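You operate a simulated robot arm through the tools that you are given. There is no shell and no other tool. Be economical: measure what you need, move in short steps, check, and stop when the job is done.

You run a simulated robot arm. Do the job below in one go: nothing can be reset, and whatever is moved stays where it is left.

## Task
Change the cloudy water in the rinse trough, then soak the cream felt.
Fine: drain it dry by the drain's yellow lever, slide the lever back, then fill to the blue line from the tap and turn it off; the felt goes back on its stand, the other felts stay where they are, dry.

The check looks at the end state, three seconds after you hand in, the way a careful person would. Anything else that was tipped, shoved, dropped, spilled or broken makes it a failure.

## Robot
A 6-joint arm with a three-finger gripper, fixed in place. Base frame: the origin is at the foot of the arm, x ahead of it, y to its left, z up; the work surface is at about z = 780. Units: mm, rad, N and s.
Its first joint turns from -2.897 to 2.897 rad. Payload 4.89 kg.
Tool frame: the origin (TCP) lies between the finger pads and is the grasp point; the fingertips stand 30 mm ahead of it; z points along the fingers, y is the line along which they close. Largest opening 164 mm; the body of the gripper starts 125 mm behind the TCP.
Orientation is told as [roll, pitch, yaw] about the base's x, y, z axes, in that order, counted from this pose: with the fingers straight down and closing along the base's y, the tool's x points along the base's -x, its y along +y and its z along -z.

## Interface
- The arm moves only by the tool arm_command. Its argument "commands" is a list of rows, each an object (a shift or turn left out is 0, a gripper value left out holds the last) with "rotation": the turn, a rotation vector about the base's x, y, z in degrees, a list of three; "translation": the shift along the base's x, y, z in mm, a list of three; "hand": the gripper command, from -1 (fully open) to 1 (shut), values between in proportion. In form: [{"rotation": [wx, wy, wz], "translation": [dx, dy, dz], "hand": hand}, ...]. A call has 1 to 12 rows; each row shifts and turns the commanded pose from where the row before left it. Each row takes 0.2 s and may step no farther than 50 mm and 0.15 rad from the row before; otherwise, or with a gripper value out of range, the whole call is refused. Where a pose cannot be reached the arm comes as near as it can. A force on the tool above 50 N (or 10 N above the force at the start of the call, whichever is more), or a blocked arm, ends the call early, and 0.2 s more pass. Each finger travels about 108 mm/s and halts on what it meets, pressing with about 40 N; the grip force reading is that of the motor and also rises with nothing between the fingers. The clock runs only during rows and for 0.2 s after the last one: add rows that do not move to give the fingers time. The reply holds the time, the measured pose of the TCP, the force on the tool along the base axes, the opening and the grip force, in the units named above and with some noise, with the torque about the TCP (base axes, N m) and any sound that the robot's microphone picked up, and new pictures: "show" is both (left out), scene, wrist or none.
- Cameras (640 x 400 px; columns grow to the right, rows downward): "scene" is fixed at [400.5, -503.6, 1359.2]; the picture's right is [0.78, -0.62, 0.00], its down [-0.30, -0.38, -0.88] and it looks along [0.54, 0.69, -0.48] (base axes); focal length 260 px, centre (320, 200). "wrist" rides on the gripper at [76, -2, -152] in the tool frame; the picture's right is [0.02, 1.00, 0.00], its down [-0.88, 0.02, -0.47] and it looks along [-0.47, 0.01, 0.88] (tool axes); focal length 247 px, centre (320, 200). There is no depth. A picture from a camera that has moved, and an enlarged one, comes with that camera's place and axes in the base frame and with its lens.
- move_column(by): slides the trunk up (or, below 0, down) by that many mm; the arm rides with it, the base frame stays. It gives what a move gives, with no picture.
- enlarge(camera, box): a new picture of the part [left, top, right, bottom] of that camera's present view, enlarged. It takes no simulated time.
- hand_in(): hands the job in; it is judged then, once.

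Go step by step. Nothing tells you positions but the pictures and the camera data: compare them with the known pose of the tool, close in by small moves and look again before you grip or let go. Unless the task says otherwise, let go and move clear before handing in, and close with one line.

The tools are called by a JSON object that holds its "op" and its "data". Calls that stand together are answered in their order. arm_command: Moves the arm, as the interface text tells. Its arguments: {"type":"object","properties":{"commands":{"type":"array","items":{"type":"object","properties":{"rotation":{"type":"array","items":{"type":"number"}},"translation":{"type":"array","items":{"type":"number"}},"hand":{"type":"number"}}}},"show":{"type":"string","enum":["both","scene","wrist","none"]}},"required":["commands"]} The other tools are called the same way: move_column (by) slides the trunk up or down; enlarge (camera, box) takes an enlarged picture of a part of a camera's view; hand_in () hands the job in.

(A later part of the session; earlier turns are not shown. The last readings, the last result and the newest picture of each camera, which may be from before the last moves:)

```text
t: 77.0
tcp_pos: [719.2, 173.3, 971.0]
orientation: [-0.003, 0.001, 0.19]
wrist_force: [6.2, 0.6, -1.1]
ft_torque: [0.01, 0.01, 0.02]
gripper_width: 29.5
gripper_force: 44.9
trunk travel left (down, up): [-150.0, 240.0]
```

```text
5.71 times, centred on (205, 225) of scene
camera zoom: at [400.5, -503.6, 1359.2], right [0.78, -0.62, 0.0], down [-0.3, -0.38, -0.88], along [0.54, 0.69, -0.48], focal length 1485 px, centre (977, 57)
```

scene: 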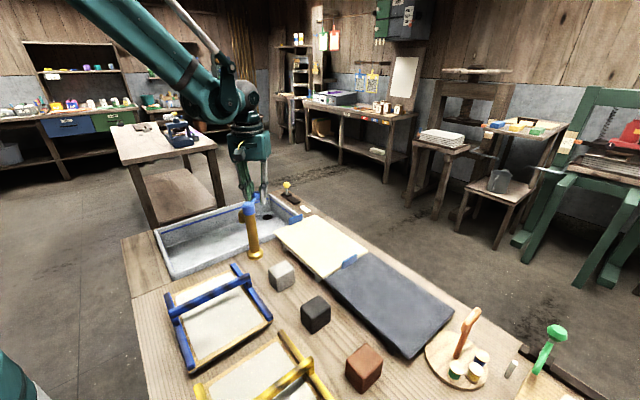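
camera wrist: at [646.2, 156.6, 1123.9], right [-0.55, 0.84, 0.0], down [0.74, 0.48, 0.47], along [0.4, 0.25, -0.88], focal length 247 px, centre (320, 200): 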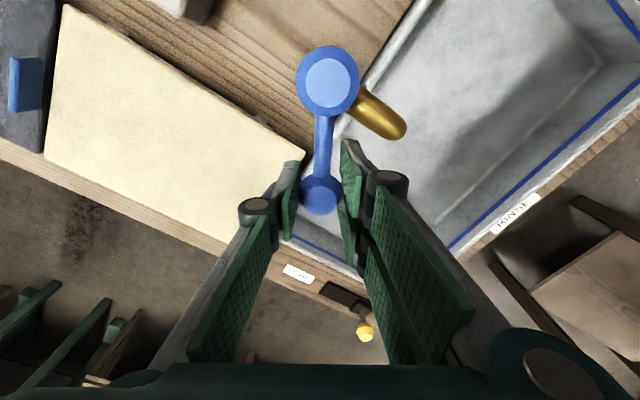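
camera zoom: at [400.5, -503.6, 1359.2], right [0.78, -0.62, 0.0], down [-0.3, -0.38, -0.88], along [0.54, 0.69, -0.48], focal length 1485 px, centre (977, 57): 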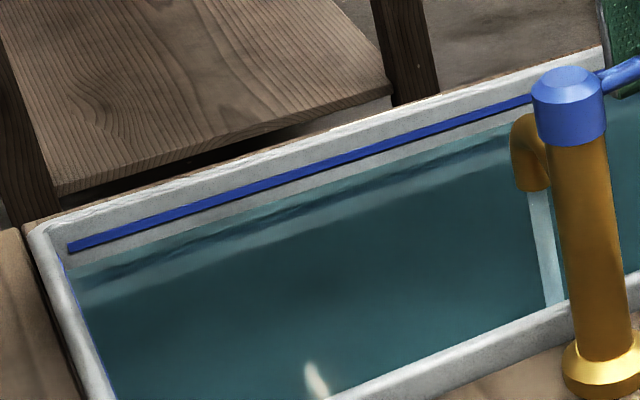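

{"op": "arm_command", "data": {"commands": [{}, {}, {}, {}, {}, {}, {}, {}, {}, {}, {}, {}], "show": "none"}}

{"op": "arm_command", "data": {"commands": [{}, {}, {}, {}, {}, {}, {}, {}, {}, {}, {}, {}], "show": "none"}}

{"op": "enlarge", "data": {"camera": "scene", "box": [150, 205, 210, 245]}}

```text
t: 79.6
tcp_pos: [718.5, 173.2, 971.2]
orientation: [-0.003, -0.001, 0.189]
wrist_force: [6.6, 0.6, -2.0]
ft_torque: [-0.01, 0.01, -0.01]
gripper_width: 29.5
gripper_force: 44.5
trunk travel left (down, up): [-150.0, 240.0]
```

```text
t: 82.2
tcp_pos: [719.2, 173.5, 970.7]
orientation: [-0.002, 0.0, 0.189]
wrist_force: [7.8, 0.4, -2.2]
ft_torque: [0.02, -0.03, 0.01]
gripper_width: 29.6
gripper_force: 45.4
trunk travel left (down, up): [-150.0, 240.0]
```

```text
10.00 times, centred on (180, 225) of scene
camera zoom: at [400.5, -503.6, 1359.2], right [0.78, -0.62, 0.0], down [-0.3, -0.38, -0.88], along [0.54, 0.69, -0.48], focal length 2599 px, centre (1720, -50)
```

zoom: 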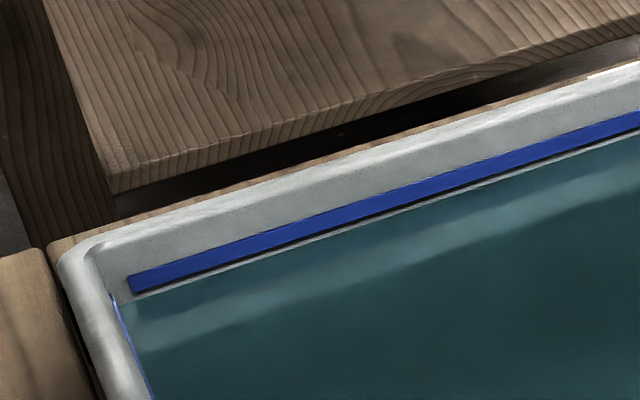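

{"op": "arm_command", "data": {"commands": [{}, {}, {}, {}, {}, {}, {}, {}, {}, {}, {}, {}], "show": "none"}}

{"op": "arm_command", "data": {"commands": [{}, {}, {"rotation": [0, 0, 7.2], "translation": [-1.9, 8.6, 0]}, {"rotation": [0, 0, 7.2], "translation": [-2.9, 8.2, 0]}, {"rotation": [0, 0, 7.2], "translation": [-3.9, 7.8, 0]}, {"rotation": [0, 0, 7.2], "translation": [-4.9, 7.2, 0]}, {"rotation": [0, 0, 7.2], "translation": [-5.7, 6.5, 0]}, {"translation": [-1, 1, 0]}], "show": "wrist"}}

{"op": "enlarge", "data": {"camera": "scene", "box": [150, 205, 210, 245]}}

{"op": "enlarge", "data": {"camera": "scene", "box": [220, 180, 340, 270]}}

```text
t: 84.8
tcp_pos: [718.1, 173.5, 972.3]
orientation: [-0.005, 0.001, 0.19]
wrist_force: [7.4, 0.7, -1.3]
ft_torque: [0.0, 0.03, -0.02]
gripper_width: 29.5
gripper_force: 45.2
trunk travel left (down, up): [-150.0, 240.0]
```

```text
t: 86.6
tcp_pos: [698.7, 214.4, 971.0]
orientation: [-0.005, 0.001, 0.82]
wrist_force: [29.9, 9.0, 18.9]
ft_torque: [0.05, 0.05, 0.25]
gripper_width: 29.6
gripper_force: 45.5
trunk travel left (down, up): [-150.0, 240.0]
camera wrist: at [647.6, 156.3, 1123.5], right [-0.74, 0.67, 0.0], down [0.59, 0.66, 0.47], along [0.32, 0.35, -0.88], focal length 247 px, centre (320, 200)
```

wrist: 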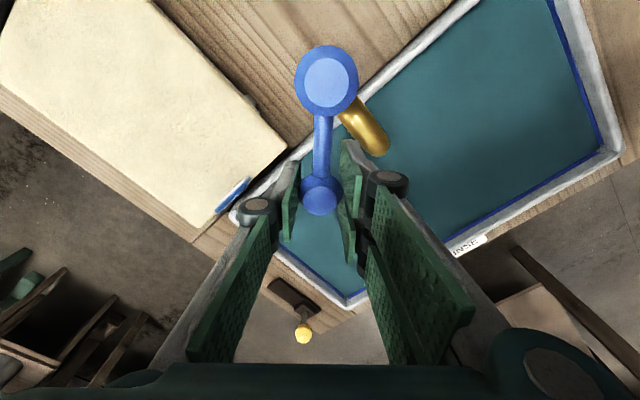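

```text
10.00 times, centred on (180, 225) of scene
camera zoom: at [400.5, -503.6, 1359.2], right [0.78, -0.62, 0.0], down [-0.3, -0.38, -0.88], along [0.54, 0.69, -0.48], focal length 2599 px, centre (1720, -50)
```

zoom: 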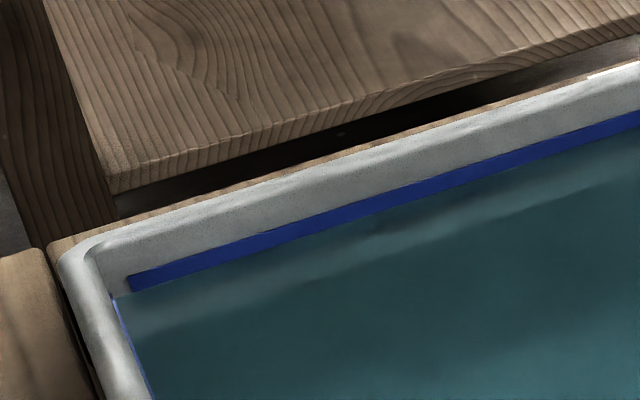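

```text
4.44 times, centred on (280, 225) of scene
camera zoom: at [400.5, -503.6, 1359.2], right [0.78, -0.62, 0.0], down [-0.3, -0.38, -0.88], along [0.54, 0.69, -0.48], focal length 1155 px, centre (498, 89)
```

zoom: 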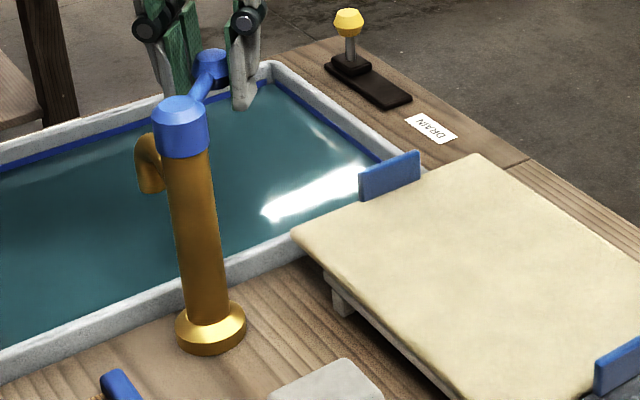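

The stream has stopped and the water sits at the lower edge of the line. I'll release the tap, rise, and go above the cream felt's tab (about (828, 186, 835)).

{"op": "arm_command", "data": {"commands": [{"translation": [0.5, -1.5, 0], "hand": 0.3}, {"hand": 0.0}, {"hand": 0.0}, {"translation": [0, 0, 40]}, {"translation": [0, 0, 45]}, {"translation": [18, -4, 0], "rotation": [0, 0, -7.8]}, {"translation": [18, -4, 0], "rotation": [0, 0, -7.8]}, {"translation": [18, -4, -10], "rotation": [0, 0, -7.8]}, {"translation": [18, -4, -10], "rotation": [0, 0, -7.8]}, {"translation": [18, -4, -10], "rotation": [0, 0, -7.9]}, {"translation": [18, -4, -10], "rotation": [0, 0, -7.9]}, {"translation": [18, -4, 0]}], "show": "both"}}

{"op": "enlarge", "data": {"camera": "wrist", "box": [160, 60, 420, 222]}}

{"op": "enlarge", "data": {"camera": "scene", "box": [220, 180, 380, 300]}}

```text
t: 89.2
tcp_pos: [823.7, 183.6, 1017.2]
orientation: [-0.004, 0.0, -0.003]
wrist_force: [-0.9, -0.6, 1.5]
ft_torque: [-0.01, -0.15, -0.01]
gripper_width: 81.9
gripper_force: 0.1
trunk travel left (down, up): [-150.0, 240.0]
camera wrist: at [747.8, 182.0, 1170.0], right [-0.02, 1.0, 0.0], down [0.88, 0.02, 0.47], along [0.47, 0.0, -0.88], focal length 247 px, centre (320, 200)
```

scene: 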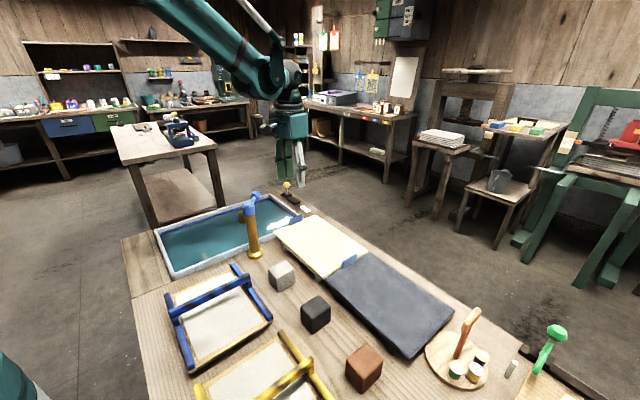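
wrist: 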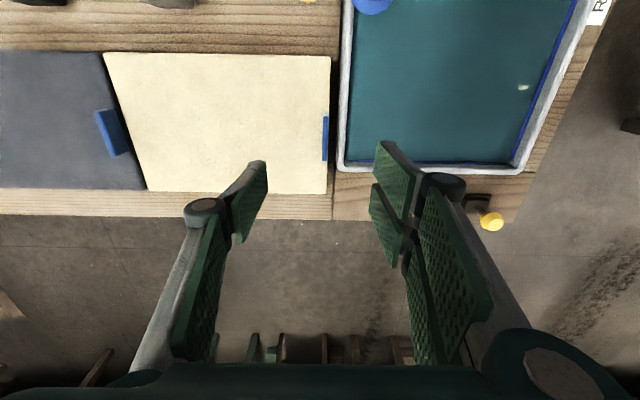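

```text
2.46 times, centred on (290, 141) of wrist
camera zoom: at [747.8, 182.0, 1170.0], right [-0.02, 1.0, 0.0], down [0.88, 0.02, 0.47], along [0.47, 0.0, -0.88], focal length 608 px, centre (394, 345)
```

zoom: 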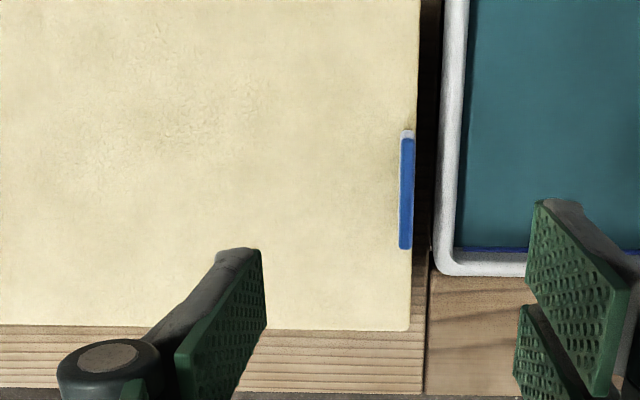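

```text
3.33 times, centred on (300, 240) of scene
camera zoom: at [400.5, -503.6, 1359.2], right [0.78, -0.62, 0.0], down [-0.3, -0.38, -0.88], along [0.54, 0.69, -0.48], focal length 866 px, centre (387, 67)
```

zoom: 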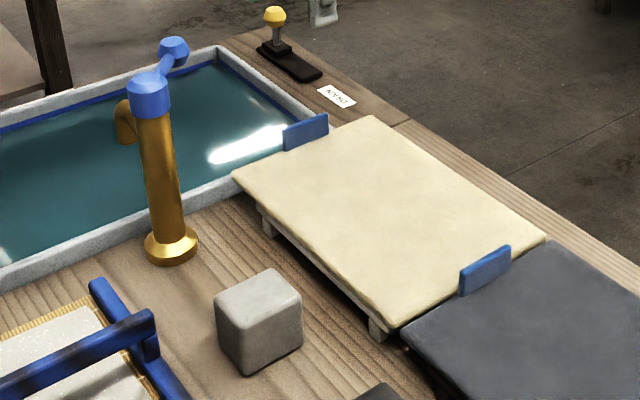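

Tab centre resolves to about (830, 187), plate normal to y. I'll descend with fingers astride it, tips staying just above the felt surface (z≈812).

{"op": "arm_command", "data": {"commands": [{"translation": [3, 2, -40], "hand": 0.4}, {"translation": [3.5, 1.5, -40]}, {"translation": [0, 0, -40]}, {"translation": [0, 0, -35]}, {}, {}], "show": "wrist"}}

{"op": "enlarge", "data": {"camera": "scene", "box": [240, 160, 360, 250]}}

```text
t: 90.6
tcp_pos: [832.6, 186.6, 861.9]
orientation: [-0.004, 0.001, -0.001]
wrist_force: [0.6, -0.4, -0.8]
ft_torque: [0.03, 0.02, 0.0]
gripper_width: 49.1
gripper_force: 0.0
trunk travel left (down, up): [-150.0, 240.0]
camera wrist: at [755.6, 185.5, 1014.6], right [-0.02, 1.0, 0.0], down [0.88, 0.02, 0.47], along [0.47, 0.01, -0.88], focal length 247 px, centre (320, 200)
```

wrist: 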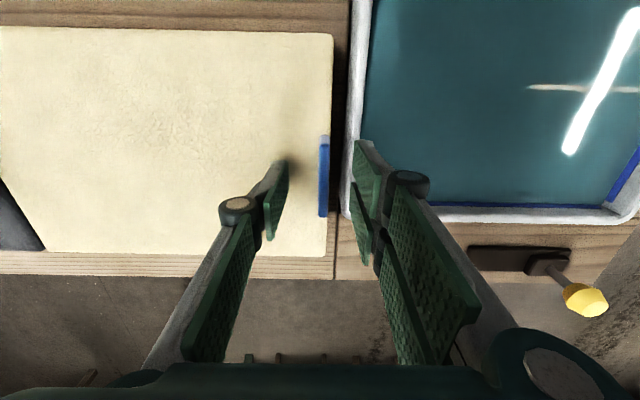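

```text
4.44 times, centred on (300, 205) of scene
camera zoom: at [400.5, -503.6, 1359.2], right [0.78, -0.62, 0.0], down [-0.3, -0.38, -0.88], along [0.54, 0.69, -0.48], focal length 1155 px, centre (409, 178)
```

zoom: 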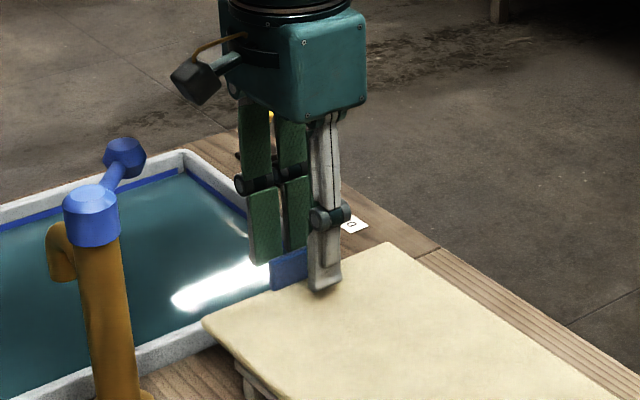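

{"op": "arm_command", "data": {"commands": [{"translation": [-3, 2.5, -7]}, {"translation": [0, 0, -6]}, {}], "show": "none"}}

{"op": "arm_command", "data": {"commands": [{"hand": 0.7}, {"hand": 1.0}, {}, {}], "show": "wrist"}}

{"op": "enlarge", "data": {"camera": "scene", "box": [240, 160, 360, 250]}}

```text
t: 91.4
tcp_pos: [828.2, 189.9, 848.1]
orientation: [-0.003, 0.0, -0.003]
wrist_force: [0.7, -0.1, 7.0]
ft_torque: [-0.22, -0.02, -0.01]
gripper_width: 49.7
gripper_force: 0.0
trunk travel left (down, up): [-150.0, 240.0]
```

```text
t: 92.4
tcp_pos: [828.1, 187.9, 849.2]
orientation: [-0.003, 0.0, -0.002]
wrist_force: [1.7, -1.0, 12.7]
ft_torque: [-0.54, 0.05, 0.01]
gripper_width: 7.4
gripper_force: 40.2
trunk travel left (down, up): [-150.0, 240.0]
camera wrist: at [752.3, 187.1, 1002.0], right [-0.02, 1.0, 0.0], down [0.88, 0.02, 0.47], along [0.47, 0.01, -0.88], focal length 247 px, centre (320, 200)
```

wrist: 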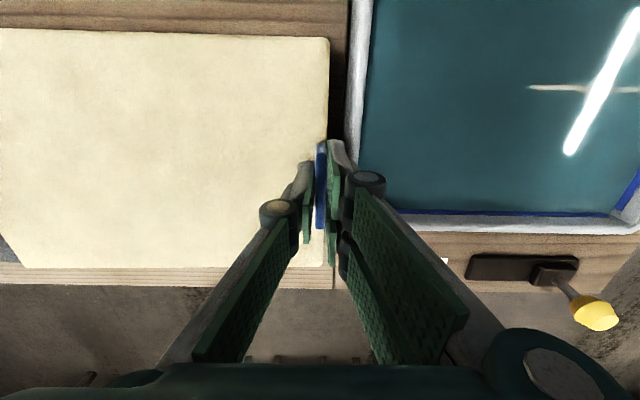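

```text
4.44 times, centred on (300, 205) of scene
camera zoom: at [400.5, -503.6, 1359.2], right [0.78, -0.62, 0.0], down [-0.3, -0.38, -0.88], along [0.54, 0.69, -0.48], focal length 1155 px, centre (409, 178)
```

zoom: 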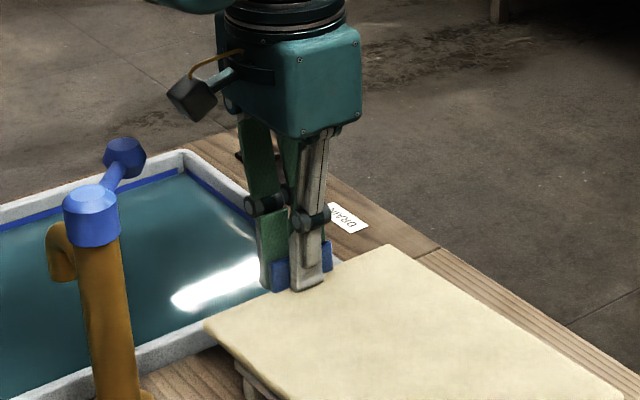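

The tab is gripped (7.4 mm). I'll lift a little and see how the felt behaves.

{"op": "arm_command", "data": {"commands": [{"translation": [0, 0, 5]}, {"translation": [0, 0, 10]}, {"translation": [0, 0, 15]}, {"translation": [0, 0, 20]}, {}], "show": "both"}}

{"op": "enlarge", "data": {"camera": "scene", "box": [220, 160, 400, 300]}}

```text
t: 93.6
tcp_pos: [828.6, 189.5, 897.9]
orientation: [-0.002, 0.0, -0.003]
wrist_force: [0.6, -0.6, -1.0]
ft_torque: [0.14, -0.02, -0.01]
gripper_width: 7.1
gripper_force: 40.1
trunk travel left (down, up): [-150.0, 240.0]
camera wrist: at [752.2, 187.9, 1050.7], right [-0.02, 1.0, 0.0], down [0.88, 0.02, 0.47], along [0.47, 0.01, -0.88], focal length 247 px, centre (320, 200)
```

scene: 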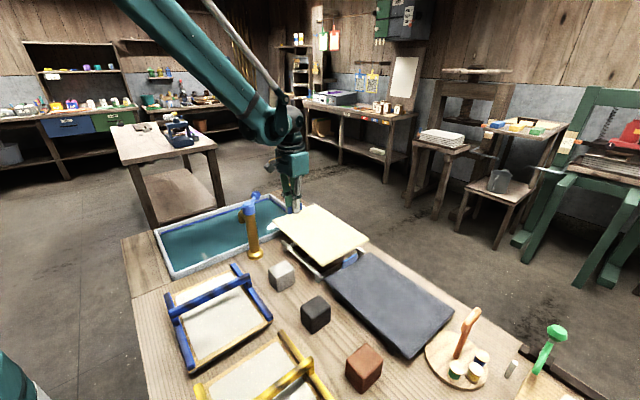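
wrist: 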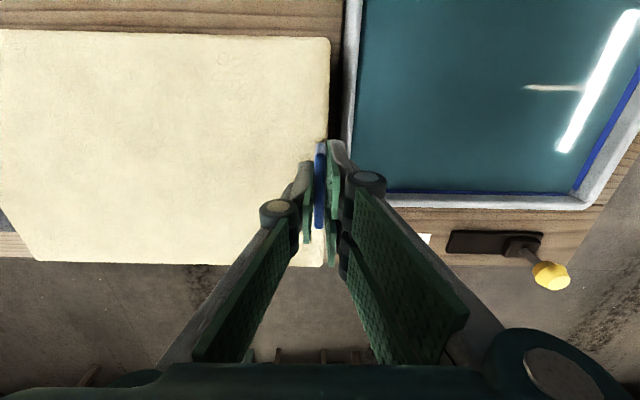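

```text
2.86 times, centred on (310, 230) of scene
camera zoom: at [400.5, -503.6, 1359.2], right [0.78, -0.62, 0.0], down [-0.3, -0.38, -0.88], along [0.54, 0.69, -0.48], focal length 743 px, centre (349, 114)
```

zoom: 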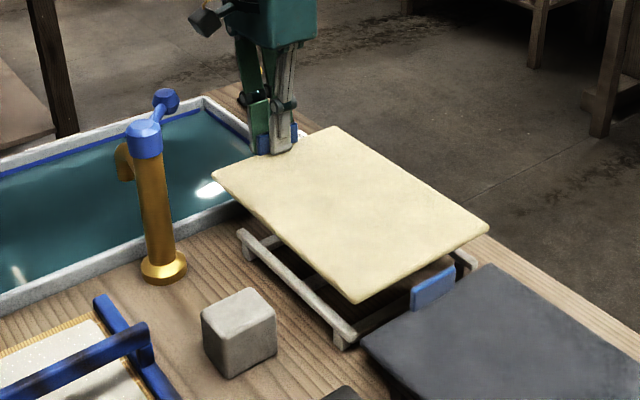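

The felt is light and rigid in the grip. I'll lift it clear above tap height, then yaw +90° so it points +x (away from the tap) and fits the trough lengthwise.

{"op": "arm_command", "data": {"commands": [{"translation": [0, 0, 30]}, {"translation": [0, 0, 40]}, {"translation": [0, 0, 45]}, {"translation": [0, 0, 45]}, {"translation": [0, 0, 45]}, {"rotation": [0, 0, 7.5], "translation": [0, 10, 0]}, {"rotation": [0, 0, 7.5], "translation": [-5, 14, 0]}, {"rotation": [0, 0, 7.5], "translation": [-10, 15, 0]}, {"rotation": [0, 0, 7.5], "translation": [-15, 15, 0]}, {"rotation": [0, 0, 7.5], "translation": [-20, 15, 0]}, {"rotation": [0, 0, 7.5], "translation": [-20, 15, 0]}, {}], "show": "scene"}}

```text
t: 96.2
tcp_pos: [756.6, 274.2, 1104.4]
orientation: [-0.003, -0.002, 0.787]
wrist_force: [-0.6, 0.9, -1.0]
ft_torque: [0.1, -0.01, 0.01]
gripper_width: 7.3
gripper_force: 39.6
trunk travel left (down, up): [-150.0, 240.0]
```

scene: 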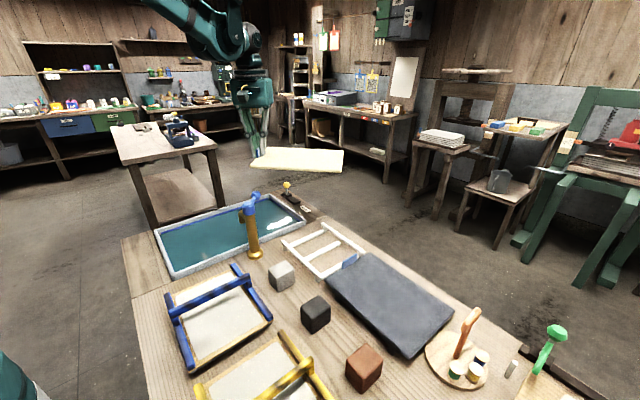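

{"op": "arm_command", "data": {"commands": [{"rotation": [0, 0, 7.5], "translation": [-31, 15.6, 0]}, {"rotation": [0, 0, 7.5], "translation": [-31, 15.6, 0]}, {"rotation": [0, 0, 7.5], "translation": [-31, 15.6, 0]}, {"rotation": [0, 0, 7.5], "translation": [-31, 15.6, 0]}, {"rotation": [0, 0, 7.5], "translation": [-31, 15.6, 0]}, {"rotation": [0, 0, 7.5], "translation": [-31, 15.6, 0]}, {"translation": [0, 0, -40]}, {"translation": [0, 0, -40]}, {}], "show": "both"}}

{"op": "enlarge", "data": {"camera": "scene", "box": [120, 100, 360, 290]}}

```text
t: 98.2
tcp_pos: [570.1, 368.8, 1022.4]
orientation: [-0.003, 0.001, 1.569]
wrist_force: [-0.1, 0.0, -0.6]
ft_torque: [-0.06, 0.14, 0.02]
gripper_width: 7.2
gripper_force: 39.7
trunk travel left (down, up): [-150.0, 240.0]
camera wrist: at [571.6, 291.3, 1174.5], right [-1.0, -0.02, 0.0], down [-0.02, 0.88, 0.47], along [-0.01, 0.47, -0.88], focal length 247 px, centre (320, 200)
```

scene: 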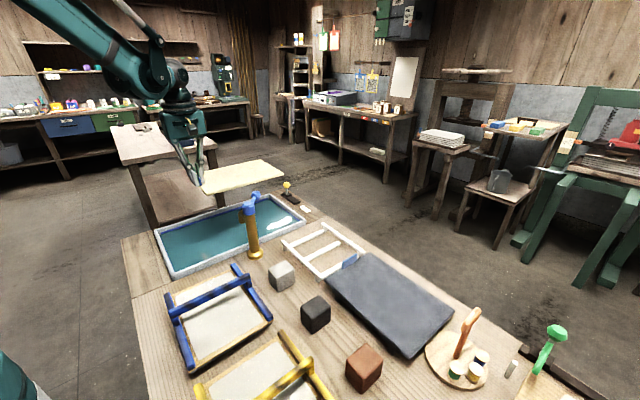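
wrist: 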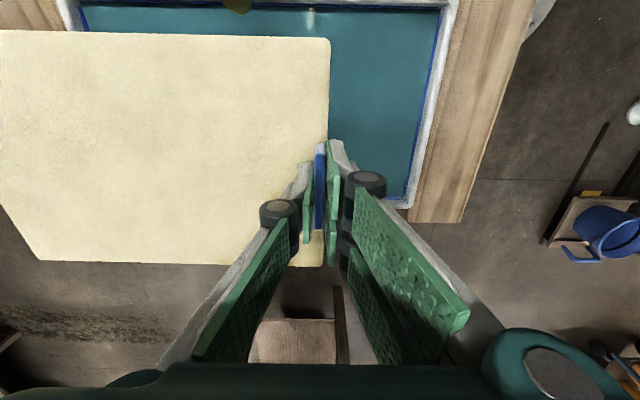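

```text
2.11 times, centred on (240, 195) of scene
camera zoom: at [400.5, -503.6, 1359.2], right [0.78, -0.62, 0.0], down [-0.3, -0.38, -0.88], along [0.54, 0.69, -0.48], focal length 547 px, centre (488, 210)
```

zoom: 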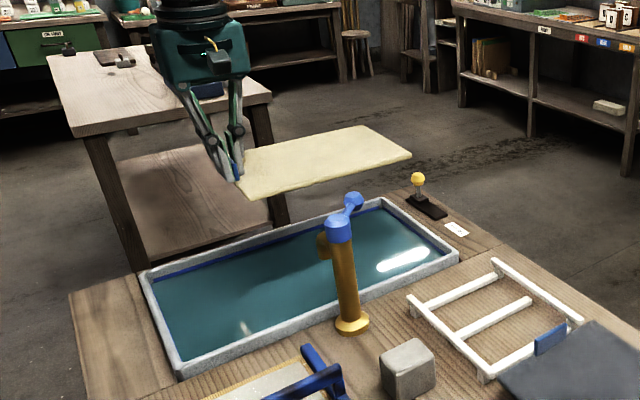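

The felt fits (y 273–464 inside 227–493). I'll shift slightly −x and lower to just above the rim.

{"op": "arm_command", "data": {"commands": [{"translation": [-30, 0, -20]}, {"translation": [0, 0, -40]}, {"translation": [0, 0, -40]}, {"translation": [0, 0, -40]}, {}], "show": "both"}}

{"op": "enlarge", "data": {"camera": "scene", "box": [120, 140, 320, 290]}}

```text
t: 99.4
tcp_pos: [540.1, 369.0, 882.5]
orientation: [-0.004, 0.0, 1.569]
wrist_force: [1.2, 0.4, -1.4]
ft_torque: [-0.07, 0.16, 0.02]
gripper_width: 7.2
gripper_force: 40.4
trunk travel left (down, up): [-150.0, 240.0]
camera wrist: at [542.4, 290.1, 1035.9], right [-1.0, -0.02, 0.0], down [-0.02, 0.88, 0.47], along [-0.01, 0.47, -0.88], focal length 247 px, centre (320, 200)
```

scene: 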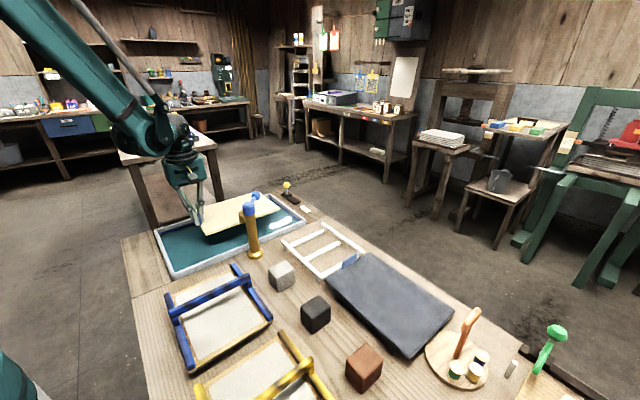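
wrist: 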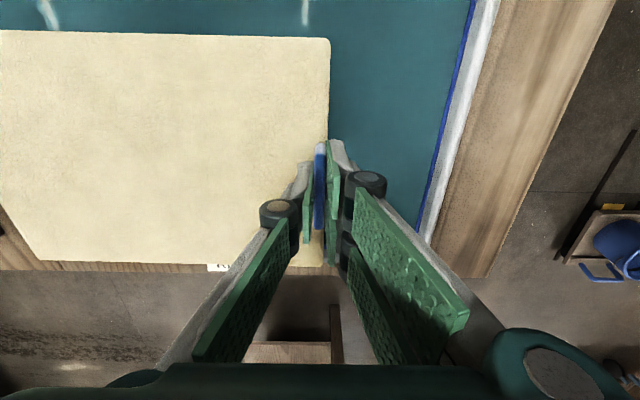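

```text
2.67 times, centred on (220, 215) of scene
camera zoom: at [400.5, -503.6, 1359.2], right [0.78, -0.62, 0.0], down [-0.3, -0.38, -0.88], along [0.54, 0.69, -0.48], focal length 693 px, centre (587, 160)
```

zoom: 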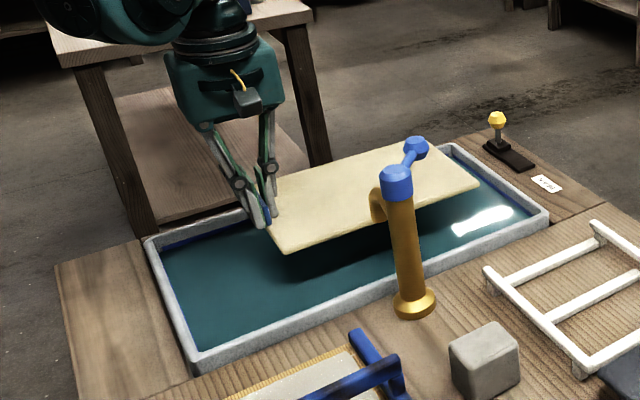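

Clear of the rim and spout. Lowering slowly into the water.

{"op": "arm_command", "data": {"commands": [{"translation": [0, 0, -8]}, {"translation": [0, 0, -8]}, {"translation": [0, 0, -7]}, {"translation": [0, 0, -6]}, {"translation": [0, 0, -6]}, {"translation": [0, 0, -6]}, {"translation": [0, 0, -6]}, {"translation": [0, 0, -5]}, {"translation": [0, 0, -5]}, {"translation": [0, 0, -5]}, {"translation": [0, 0, -5]}, {}], "show": "wrist"}}

{"op": "enlarge", "data": {"camera": "scene", "box": [120, 140, 320, 290]}}

```text
t: 102.0
tcp_pos: [542.7, 368.4, 815.3]
orientation: [-0.005, 0.0, 1.569]
wrist_force: [-0.7, -0.3, -0.6]
ft_torque: [-0.02, 0.13, -0.02]
gripper_width: 7.2
gripper_force: 39.9
trunk travel left (down, up): [-150.0, 240.0]
camera wrist: at [543.8, 291.2, 968.7], right [-1.0, -0.02, 0.0], down [-0.02, 0.88, 0.47], along [-0.01, 0.47, -0.88], focal length 247 px, centre (320, 200)
```

wrist: 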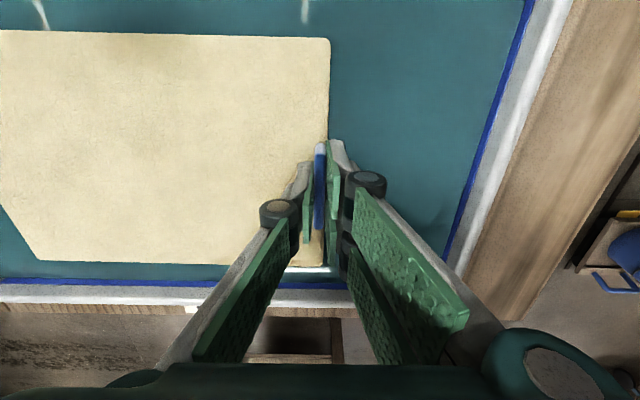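

```text
2.67 times, centred on (220, 215) of scene
camera zoom: at [400.5, -503.6, 1359.2], right [0.78, -0.62, 0.0], down [-0.3, -0.38, -0.88], along [0.54, 0.69, -0.48], focal length 693 px, centre (587, 160)
```

zoom: 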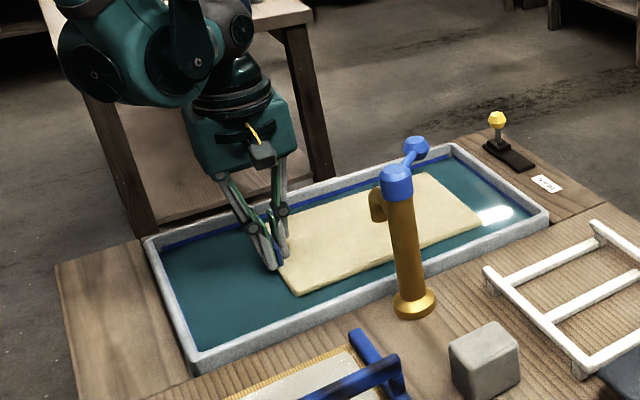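

The felt is at the surface; going about 18 mm deeper to submerge it, and hold.

{"op": "arm_command", "data": {"commands": [{"translation": [0, 0, -5]}, {"translation": [0, 0, -5]}, {"translation": [0, 0, -5]}, {"translation": [0, 0, -4]}, {}, {}, {}, {}, {}, {}, {}], "show": "wrist"}}

{"op": "enlarge", "data": {"camera": "scene", "box": [140, 170, 320, 290]}}

```text
t: 104.4
tcp_pos: [542.4, 367.4, 797.0]
orientation: [-0.004, 0.0, 1.57]
wrist_force: [-0.4, -0.2, -1.3]
ft_torque: [-0.03, 0.16, 0.0]
gripper_width: 7.1
gripper_force: 40.1
trunk travel left (down, up): [-150.0, 240.0]
camera wrist: at [544.0, 290.9, 950.1], right [-1.0, -0.02, 0.0], down [-0.02, 0.88, 0.47], along [-0.01, 0.47, -0.88], focal length 247 px, centre (320, 200)
```

wrist: 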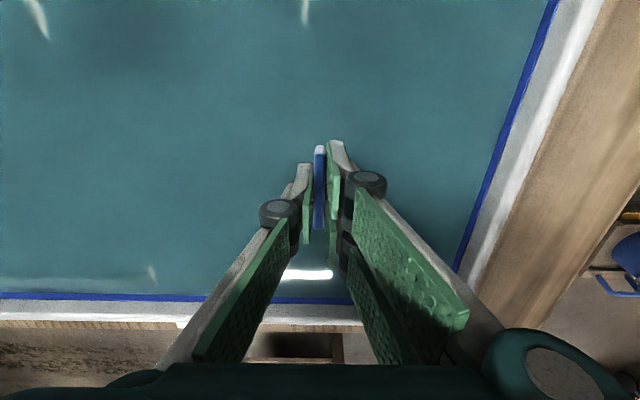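

```text
3.33 times, centred on (230, 230) of scene
camera zoom: at [400.5, -503.6, 1359.2], right [0.78, -0.62, 0.0], down [-0.3, -0.38, -0.88], along [0.54, 0.69, -0.48], focal length 866 px, centre (620, 100)
```

zoom: 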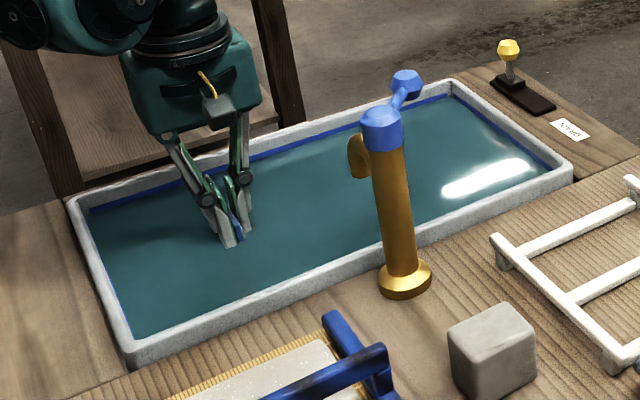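

Fully submerged. Holding it under for several seconds.

{"op": "arm_command", "data": {"commands": [{}, {}, {}, {}, {}, {}, {}, {}, {}, {}, {}, {}], "show": "none"}}

{"op": "arm_command", "data": {"commands": [{}, {}, {}, {}, {}, {}, {}, {}, {}, {}, {}, {}], "show": "none"}}

{"op": "arm_command", "data": {"commands": [{}, {}, {}, {}, {}, {}, {}, {}, {}, {}, {}, {}], "show": "none"}}

{"op": "arm_command", "data": {"commands": [{"translation": [0, 0, 5]}, {"translation": [0, 0, 5]}, {"translation": [0, 0, 5]}, {"translation": [0, 0, 5]}, {"translation": [0, 0, 5]}, {"translation": [0, 0, 5]}, {"translation": [0, 0, 6]}, {"translation": [0, 0, 6]}, {"translation": [0, 0, 6]}, {"translation": [0, 0, 8]}, {"translation": [0, 0, 8]}, {"translation": [0, 0, 10]}], "show": "wrist"}}

{"op": "enlarge", "data": {"camera": "scene", "box": [140, 170, 320, 290]}}

```text
t: 107.0
tcp_pos: [542.7, 367.3, 796.7]
orientation: [-0.003, 0.001, 1.569]
wrist_force: [-0.7, -0.6, -1.2]
ft_torque: [-0.03, 0.18, -0.01]
gripper_width: 7.6
gripper_force: 40.5
trunk travel left (down, up): [-150.0, 240.0]
```

```text
t: 109.6
tcp_pos: [542.3, 367.8, 798.1]
orientation: [-0.002, 0.001, 1.571]
wrist_force: [-0.1, -0.4, -0.1]
ft_torque: [0.03, 0.16, 0.03]
gripper_width: 7.1
gripper_force: 39.6
trunk travel left (down, up): [-150.0, 240.0]
```

```text
t: 112.2
tcp_pos: [542.1, 368.0, 797.8]
orientation: [-0.004, 0.0, 1.568]
wrist_force: [0.3, -0.1, -1.0]
ft_torque: [-0.01, 0.16, 0.01]
gripper_width: 7.4
gripper_force: 39.8
trunk travel left (down, up): [-150.0, 240.0]
```

```text
t: 114.8
tcp_pos: [540.2, 368.1, 871.7]
orientation: [-0.004, 0.0, 1.569]
wrist_force: [0.0, -0.1, -0.2]
ft_torque: [0.0, 0.22, -0.02]
gripper_width: 7.1
gripper_force: 39.9
trunk travel left (down, up): [-150.0, 240.0]
camera wrist: at [543.1, 290.7, 1023.5], right [-1.0, -0.02, 0.0], down [-0.02, 0.88, 0.47], along [-0.01, 0.47, -0.88], focal length 247 px, centre (320, 200)
```

wrist: 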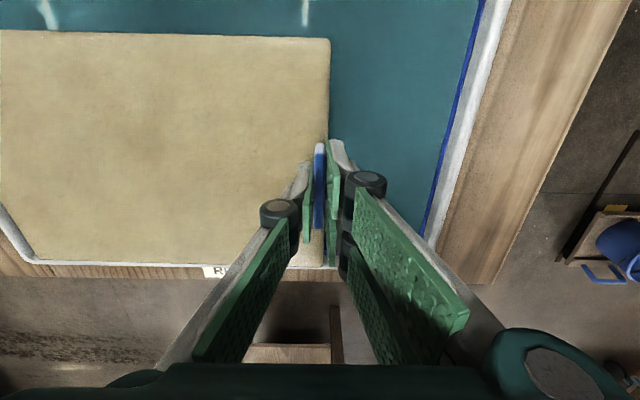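

```text
3.33 times, centred on (230, 230) of scene
camera zoom: at [400.5, -503.6, 1359.2], right [0.78, -0.62, 0.0], down [-0.3, -0.38, -0.88], along [0.54, 0.69, -0.48], focal length 866 px, centre (620, 100)
```

zoom: 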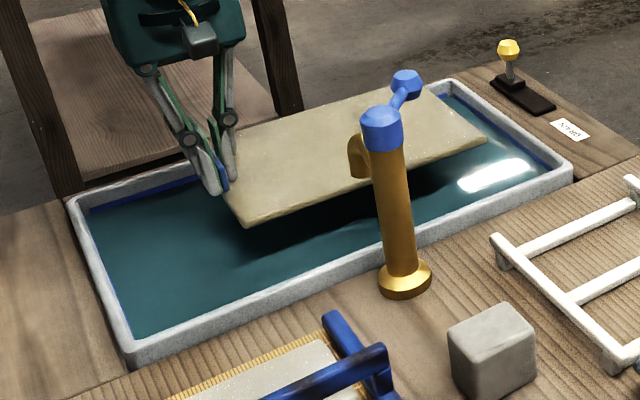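

The felt is visibly soaked (darker). I'll let it drip over the trough for a few seconds.

{"op": "arm_command", "data": {"commands": [{}, {}, {}, {}, {}, {}, {}, {}, {}, {}, {}, {}], "show": "none"}}

{"op": "arm_command", "data": {"commands": [{}, {}, {}, {}, {}, {}, {}, {}, {}, {}, {}, {}], "show": "none"}}

{"op": "arm_command", "data": {"commands": [{}, {}, {}, {}, {}, {}, {}, {}, {}, {}, {}, {}], "show": "none"}}

{"op": "enlarge", "data": {"camera": "scene", "box": [140, 170, 320, 290]}}

{"op": "enlarge", "data": {"camera": "scene", "box": [150, 205, 210, 245]}}

```text
t: 117.4
tcp_pos: [540.4, 368.5, 870.6]
orientation: [-0.003, 0.001, 1.57]
wrist_force: [0.0, -0.7, -2.9]
ft_torque: [0.01, 0.18, -0.01]
gripper_width: 7.3
gripper_force: 40.3
trunk travel left (down, up): [-150.0, 240.0]
```

```text
t: 120.0
tcp_pos: [540.7, 367.6, 870.8]
orientation: [-0.004, 0.0, 1.569]
wrist_force: [0.1, 1.0, -1.6]
ft_torque: [0.03, 0.22, -0.04]
gripper_width: 7.2
gripper_force: 40.0
trunk travel left (down, up): [-150.0, 240.0]
```

```text
t: 122.6
tcp_pos: [541.3, 367.8, 870.9]
orientation: [-0.005, 0.0, 1.569]
wrist_force: [0.7, 0.4, -1.8]
ft_torque: [-0.02, 0.21, 0.03]
gripper_width: 7.0
gripper_force: 40.0
trunk travel left (down, up): [-150.0, 240.0]
```

```text
3.33 times, centred on (230, 230) of scene
camera zoom: at [400.5, -503.6, 1359.2], right [0.78, -0.62, 0.0], down [-0.3, -0.38, -0.88], along [0.54, 0.69, -0.48], focal length 866 px, centre (620, 100)
```

zoom: 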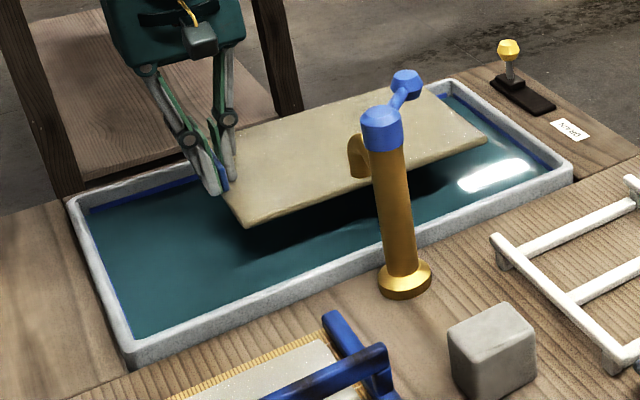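

```text
10.00 times, centred on (180, 225) of scene
camera zoom: at [400.5, -503.6, 1359.2], right [0.78, -0.62, 0.0], down [-0.3, -0.38, -0.88], along [0.54, 0.69, -0.48], focal length 2599 px, centre (1720, -50)
```

zoom: 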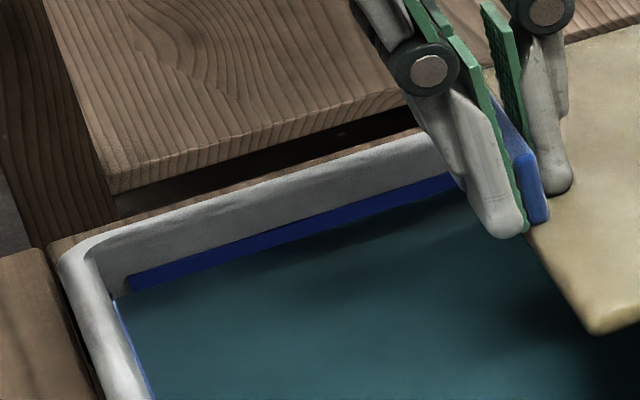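

No more change; the level still reaches the line. I'll carry the felt back along the same path, high over everything.

{"op": "arm_command", "data": {"commands": [{"translation": [0, 0, 40]}, {"translation": [0, 0, 48]}, {"translation": [0, 0, 48]}, {"translation": [0, 0, 48]}, {"translation": [0, 0, 48]}, {"rotation": [0, 0, -7.5], "translation": [36, -15.6, 0]}, {"rotation": [0, 0, -7.5], "translation": [36, -15.6, 0]}, {"rotation": [0, 0, -7.5], "translation": [36, -15.6, 0]}, {"rotation": [0, 0, -7.5], "translation": [36, -15.6, 0]}, {"rotation": [0, 0, -7.5], "translation": [36, -15.6, 0]}, {"rotation": [0, 0, -7.5], "translation": [36, -15.6, 0]}, {}], "show": "scene"}}

{"op": "arm_command", "data": {"commands": [{"rotation": [0, 0, -7.5], "translation": [20, -15, 0]}, {"rotation": [0, 0, -7.5], "translation": [20, -15, 0]}, {"rotation": [0, 0, -7.5], "translation": [15, -15, 0]}, {"rotation": [0, 0, -7.5], "translation": [10, -15, 0]}, {"rotation": [0, 0, -7.5], "translation": [6, -14, 0]}, {"rotation": [0, 0, -7.5], "translation": [0, -10, 0]}, {}, {}], "show": "both"}}

```text
t: 125.2
tcp_pos: [757.5, 274.4, 1104.0]
orientation: [-0.003, -0.001, 0.782]
wrist_force: [2.1, -1.1, -2.0]
ft_torque: [0.15, 0.2, 0.0]
gripper_width: 7.4
gripper_force: 39.7
trunk travel left (down, up): [-150.0, 240.0]
```

scene: 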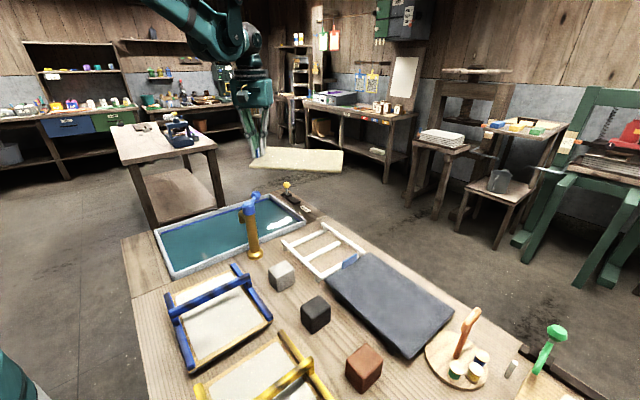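

```text
t: 127.0
tcp_pos: [828.9, 190.6, 1104.8]
orientation: [-0.003, -0.001, -0.004]
wrist_force: [-1.1, -0.2, -1.5]
ft_torque: [0.25, -0.01, 0.0]
gripper_width: 7.2
gripper_force: 39.9
trunk travel left (down, up): [-150.0, 240.0]
camera wrist: at [753.6, 188.8, 1256.2], right [-0.02, 1.0, 0.0], down [0.88, 0.02, 0.47], along [0.47, 0.01, -0.88], focal length 247 px, centre (320, 200)
```

scene: 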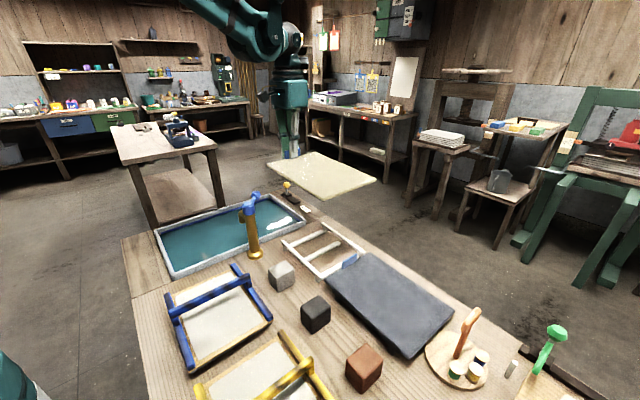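
wrist: 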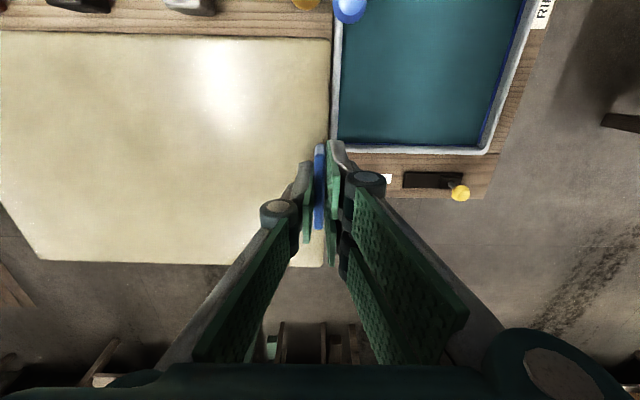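

Aligned with the original lift pose. I'll lower to z≈900 and compare with the earlier picture.

{"op": "arm_command", "data": {"commands": [{"translation": [0, -1, -45]}, {"translation": [0, 0, -45]}, {"translation": [0, 0, -45]}, {"translation": [0, 0, -40]}, {"translation": [0, 0, -30]}, {}, {}], "show": "wrist"}}

{"op": "enlarge", "data": {"camera": "scene", "box": [220, 160, 400, 300]}}

```text
t: 128.6
tcp_pos: [830.7, 189.1, 896.6]
orientation: [-0.005, 0.0, -0.002]
wrist_force: [-0.1, 1.3, -2.0]
ft_torque: [0.16, 0.03, 0.0]
gripper_width: 7.2
gripper_force: 40.1
trunk travel left (down, up): [-150.0, 240.0]
camera wrist: at [755.3, 187.6, 1049.8], right [-0.02, 1.0, 0.0], down [0.88, 0.02, 0.47], along [0.47, 0.01, -0.88], focal length 247 px, centre (320, 200)
```

wrist: 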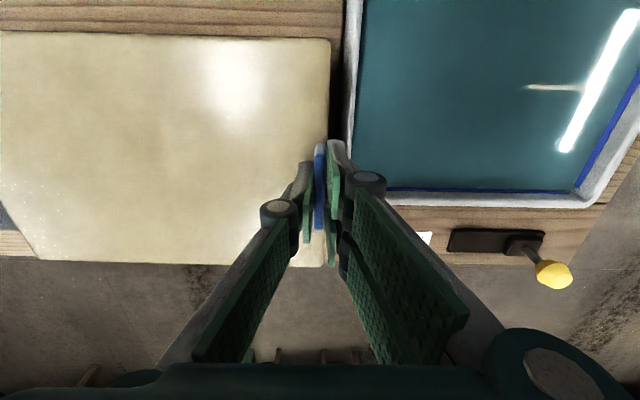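

```text
2.86 times, centred on (310, 230) of scene
camera zoom: at [400.5, -503.6, 1359.2], right [0.78, -0.62, 0.0], down [-0.3, -0.38, -0.88], along [0.54, 0.69, -0.48], focal length 743 px, centre (349, 114)
```

zoom: 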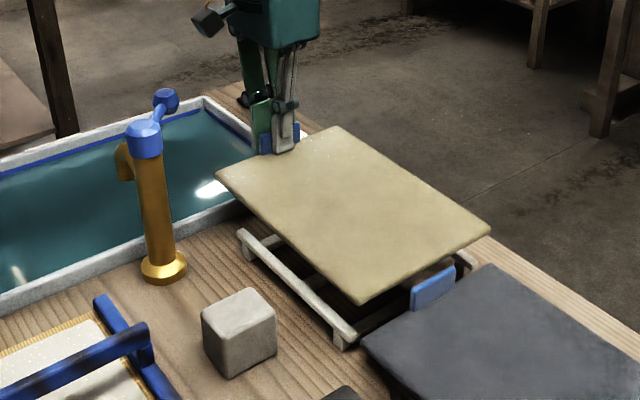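

Matches the lift picture within 2 mm; correcting that and setting it down slowly.

{"op": "arm_command", "data": {"commands": [{"translation": [-1.5, 0, -8]}, {"translation": [0, 0, -10]}, {"translation": [0, 0, -10]}, {"translation": [0, 0, -8]}, {"translation": [0, 0, -4]}, {"translation": [0, 0, -3]}, {"translation": [0, 0, -2]}, {}], "show": "wrist"}}

{"op": "enlarge", "data": {"camera": "scene", "box": [220, 160, 400, 300]}}

```text
t: 130.4
tcp_pos: [827.7, 189.1, 852.9]
orientation: [-0.002, 0.001, -0.002]
wrist_force: [-0.9, 0.3, -0.6]
ft_torque: [0.1, -0.02, -0.02]
gripper_width: 7.3
gripper_force: 40.0
trunk travel left (down, up): [-150.0, 240.0]
camera wrist: at [751.8, 186.8, 1005.4], right [-0.02, 1.0, 0.0], down [0.88, 0.02, 0.47], along [0.47, 0.01, -0.88], focal length 247 px, centre (320, 200)
```

wrist: 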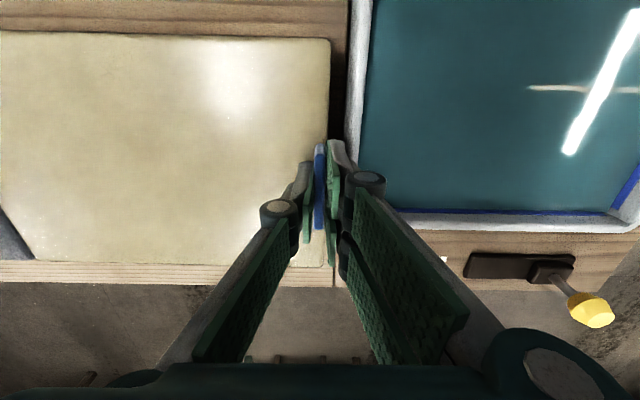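

```text
2.86 times, centred on (310, 230) of scene
camera zoom: at [400.5, -503.6, 1359.2], right [0.78, -0.62, 0.0], down [-0.3, -0.38, -0.88], along [0.54, 0.69, -0.48], focal length 743 px, centre (349, 114)
```

zoom: 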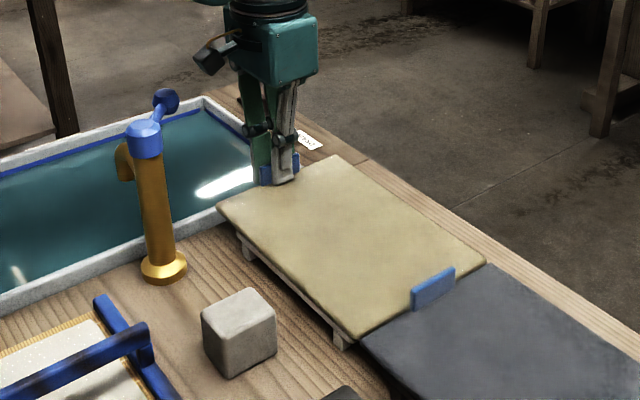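

{"op": "arm_command", "data": {"commands": [{"translation": [0, 0, -1.5]}, {"translation": [0, 0, -1.5]}, {}], "show": "none"}}

```text
t: 131.2
tcp_pos: [825.8, 188.5, 850.7]
orientation: [-0.003, 0.0, 0.0]
wrist_force: [0.2, -0.1, 4.0]
ft_torque: [-0.09, -0.13, -0.02]
gripper_width: 7.0
gripper_force: 39.7
trunk travel left (down, up): [-150.0, 240.0]
```

Contact felt (about 5 N). Releasing slowly, then rising straight up.

{"op": "arm_command", "data": {"commands": [{"hand": 0.8}, {"hand": 0.6}, {"hand": 0.5}, {}, {"translation": [0, 0, 10]}, {"translation": [0, 0, 20]}, {"translation": [0, 0, 40]}, {"translation": [0, 0, 45]}, {"translation": [0, 0, 45]}, {}], "show": "wrist"}}

{"op": "enlarge", "data": {"camera": "scene", "box": [220, 180, 380, 300]}}

{"op": "enlarge", "data": {"camera": "scene", "box": [150, 205, 210, 245]}}

{"op": "enlarge", "data": {"camera": "scene", "box": [260, 180, 310, 215]}}

```text
t: 133.4
tcp_pos: [826.0, 189.4, 1010.5]
orientation: [-0.004, -0.002, -0.002]
wrist_force: [-0.4, -0.4, 0.5]
ft_torque: [0.02, -0.09, 0.02]
gripper_width: 41.1
gripper_force: 0.0
trunk travel left (down, up): [-150.0, 240.0]
camera wrist: at [749.8, 186.6, 1163.4], right [-0.02, 1.0, 0.0], down [0.88, 0.02, 0.47], along [0.47, 0.01, -0.88], focal length 247 px, centre (320, 200)
```

wrist: 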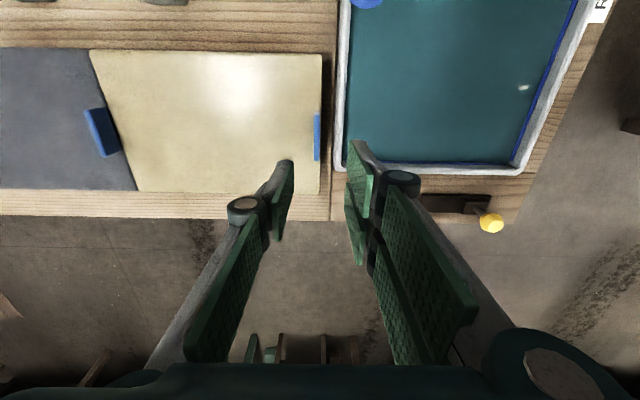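

```text
3.33 times, centred on (300, 240) of scene
camera zoom: at [400.5, -503.6, 1359.2], right [0.78, -0.62, 0.0], down [-0.3, -0.38, -0.88], along [0.54, 0.69, -0.48], focal length 866 px, centre (387, 67)
```

zoom: 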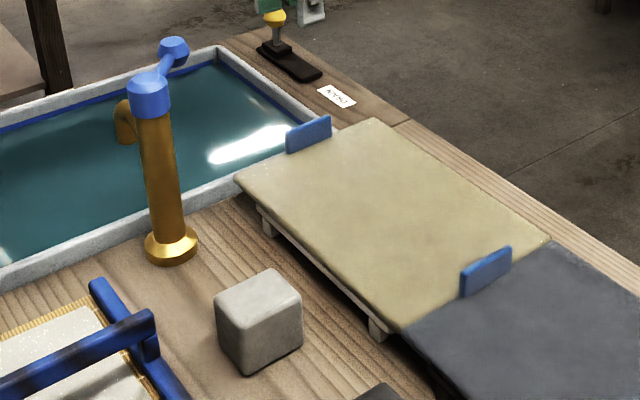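

```text
10.00 times, centred on (180, 225) of scene
camera zoom: at [400.5, -503.6, 1359.2], right [0.78, -0.62, 0.0], down [-0.3, -0.38, -0.88], along [0.54, 0.69, -0.48], focal length 2599 px, centre (1720, -50)
```

zoom: 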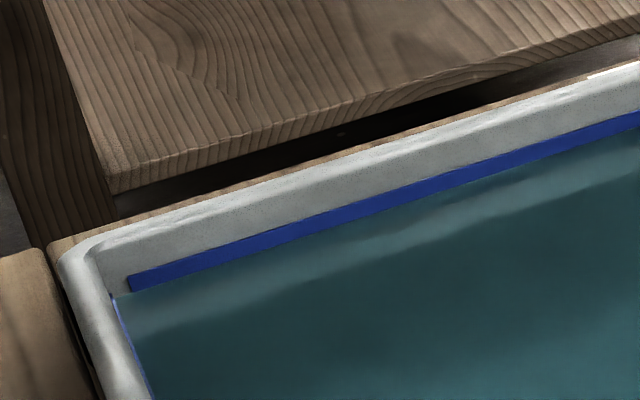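

```text
11.43 times, centred on (285, 198) of scene
camera zoom: at [400.5, -503.6, 1359.2], right [0.78, -0.62, 0.0], down [-0.3, -0.38, -0.88], along [0.54, 0.69, -0.48], focal length 2970 px, centre (720, 229)
```

zoom: 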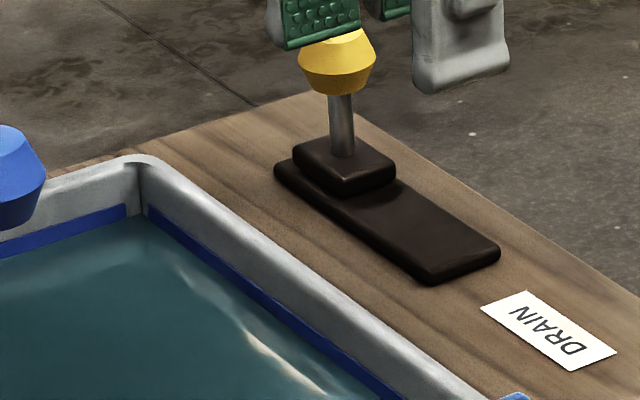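

Everything is in place, with the felt on its stand and the drain closed. The level only touches the lower edge of the line, about 3 mm under its middle, so I'll give a brief top-up with the tap.

{"op": "arm_command", "data": {"commands": [{"translation": [0, 0, 45], "hand": 0.0}, {"rotation": [0, 0, 7.5], "translation": [-21, 3.5, 0]}, {"rotation": [0, 0, 7.5], "translation": [-21, 3.5, 0]}, {"rotation": [0, 0, 7.5], "translation": [-21, 3.5, 0]}, {"rotation": [0, 0, 7.5], "translation": [-21, 3.5, 0]}, {"rotation": [0, 0, 7.5], "translation": [-21, 3.5, 0]}, {"rotation": [0, 0, 7.5], "translation": [-21, 3.5, 0]}, {}, {}], "show": "wrist"}}

```text
t: 135.4
tcp_pos: [701.8, 209.5, 1056.4]
orientation: [-0.003, -0.001, 0.783]
wrist_force: [0.5, -0.1, -0.1]
ft_torque: [0.01, -0.03, -0.03]
gripper_width: 82.0
gripper_force: 0.1
trunk travel left (down, up): [-150.0, 240.0]
camera wrist: at [648.6, 154.6, 1208.6], right [-0.72, 0.69, 0.0], down [0.61, 0.64, 0.47], along [0.33, 0.34, -0.88], focal length 247 px, centre (320, 200)
```

wrist: 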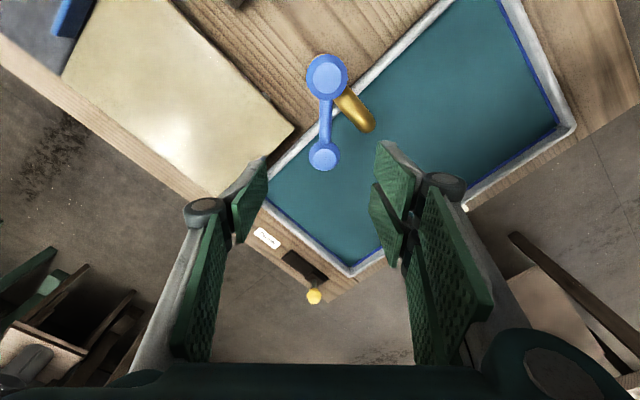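

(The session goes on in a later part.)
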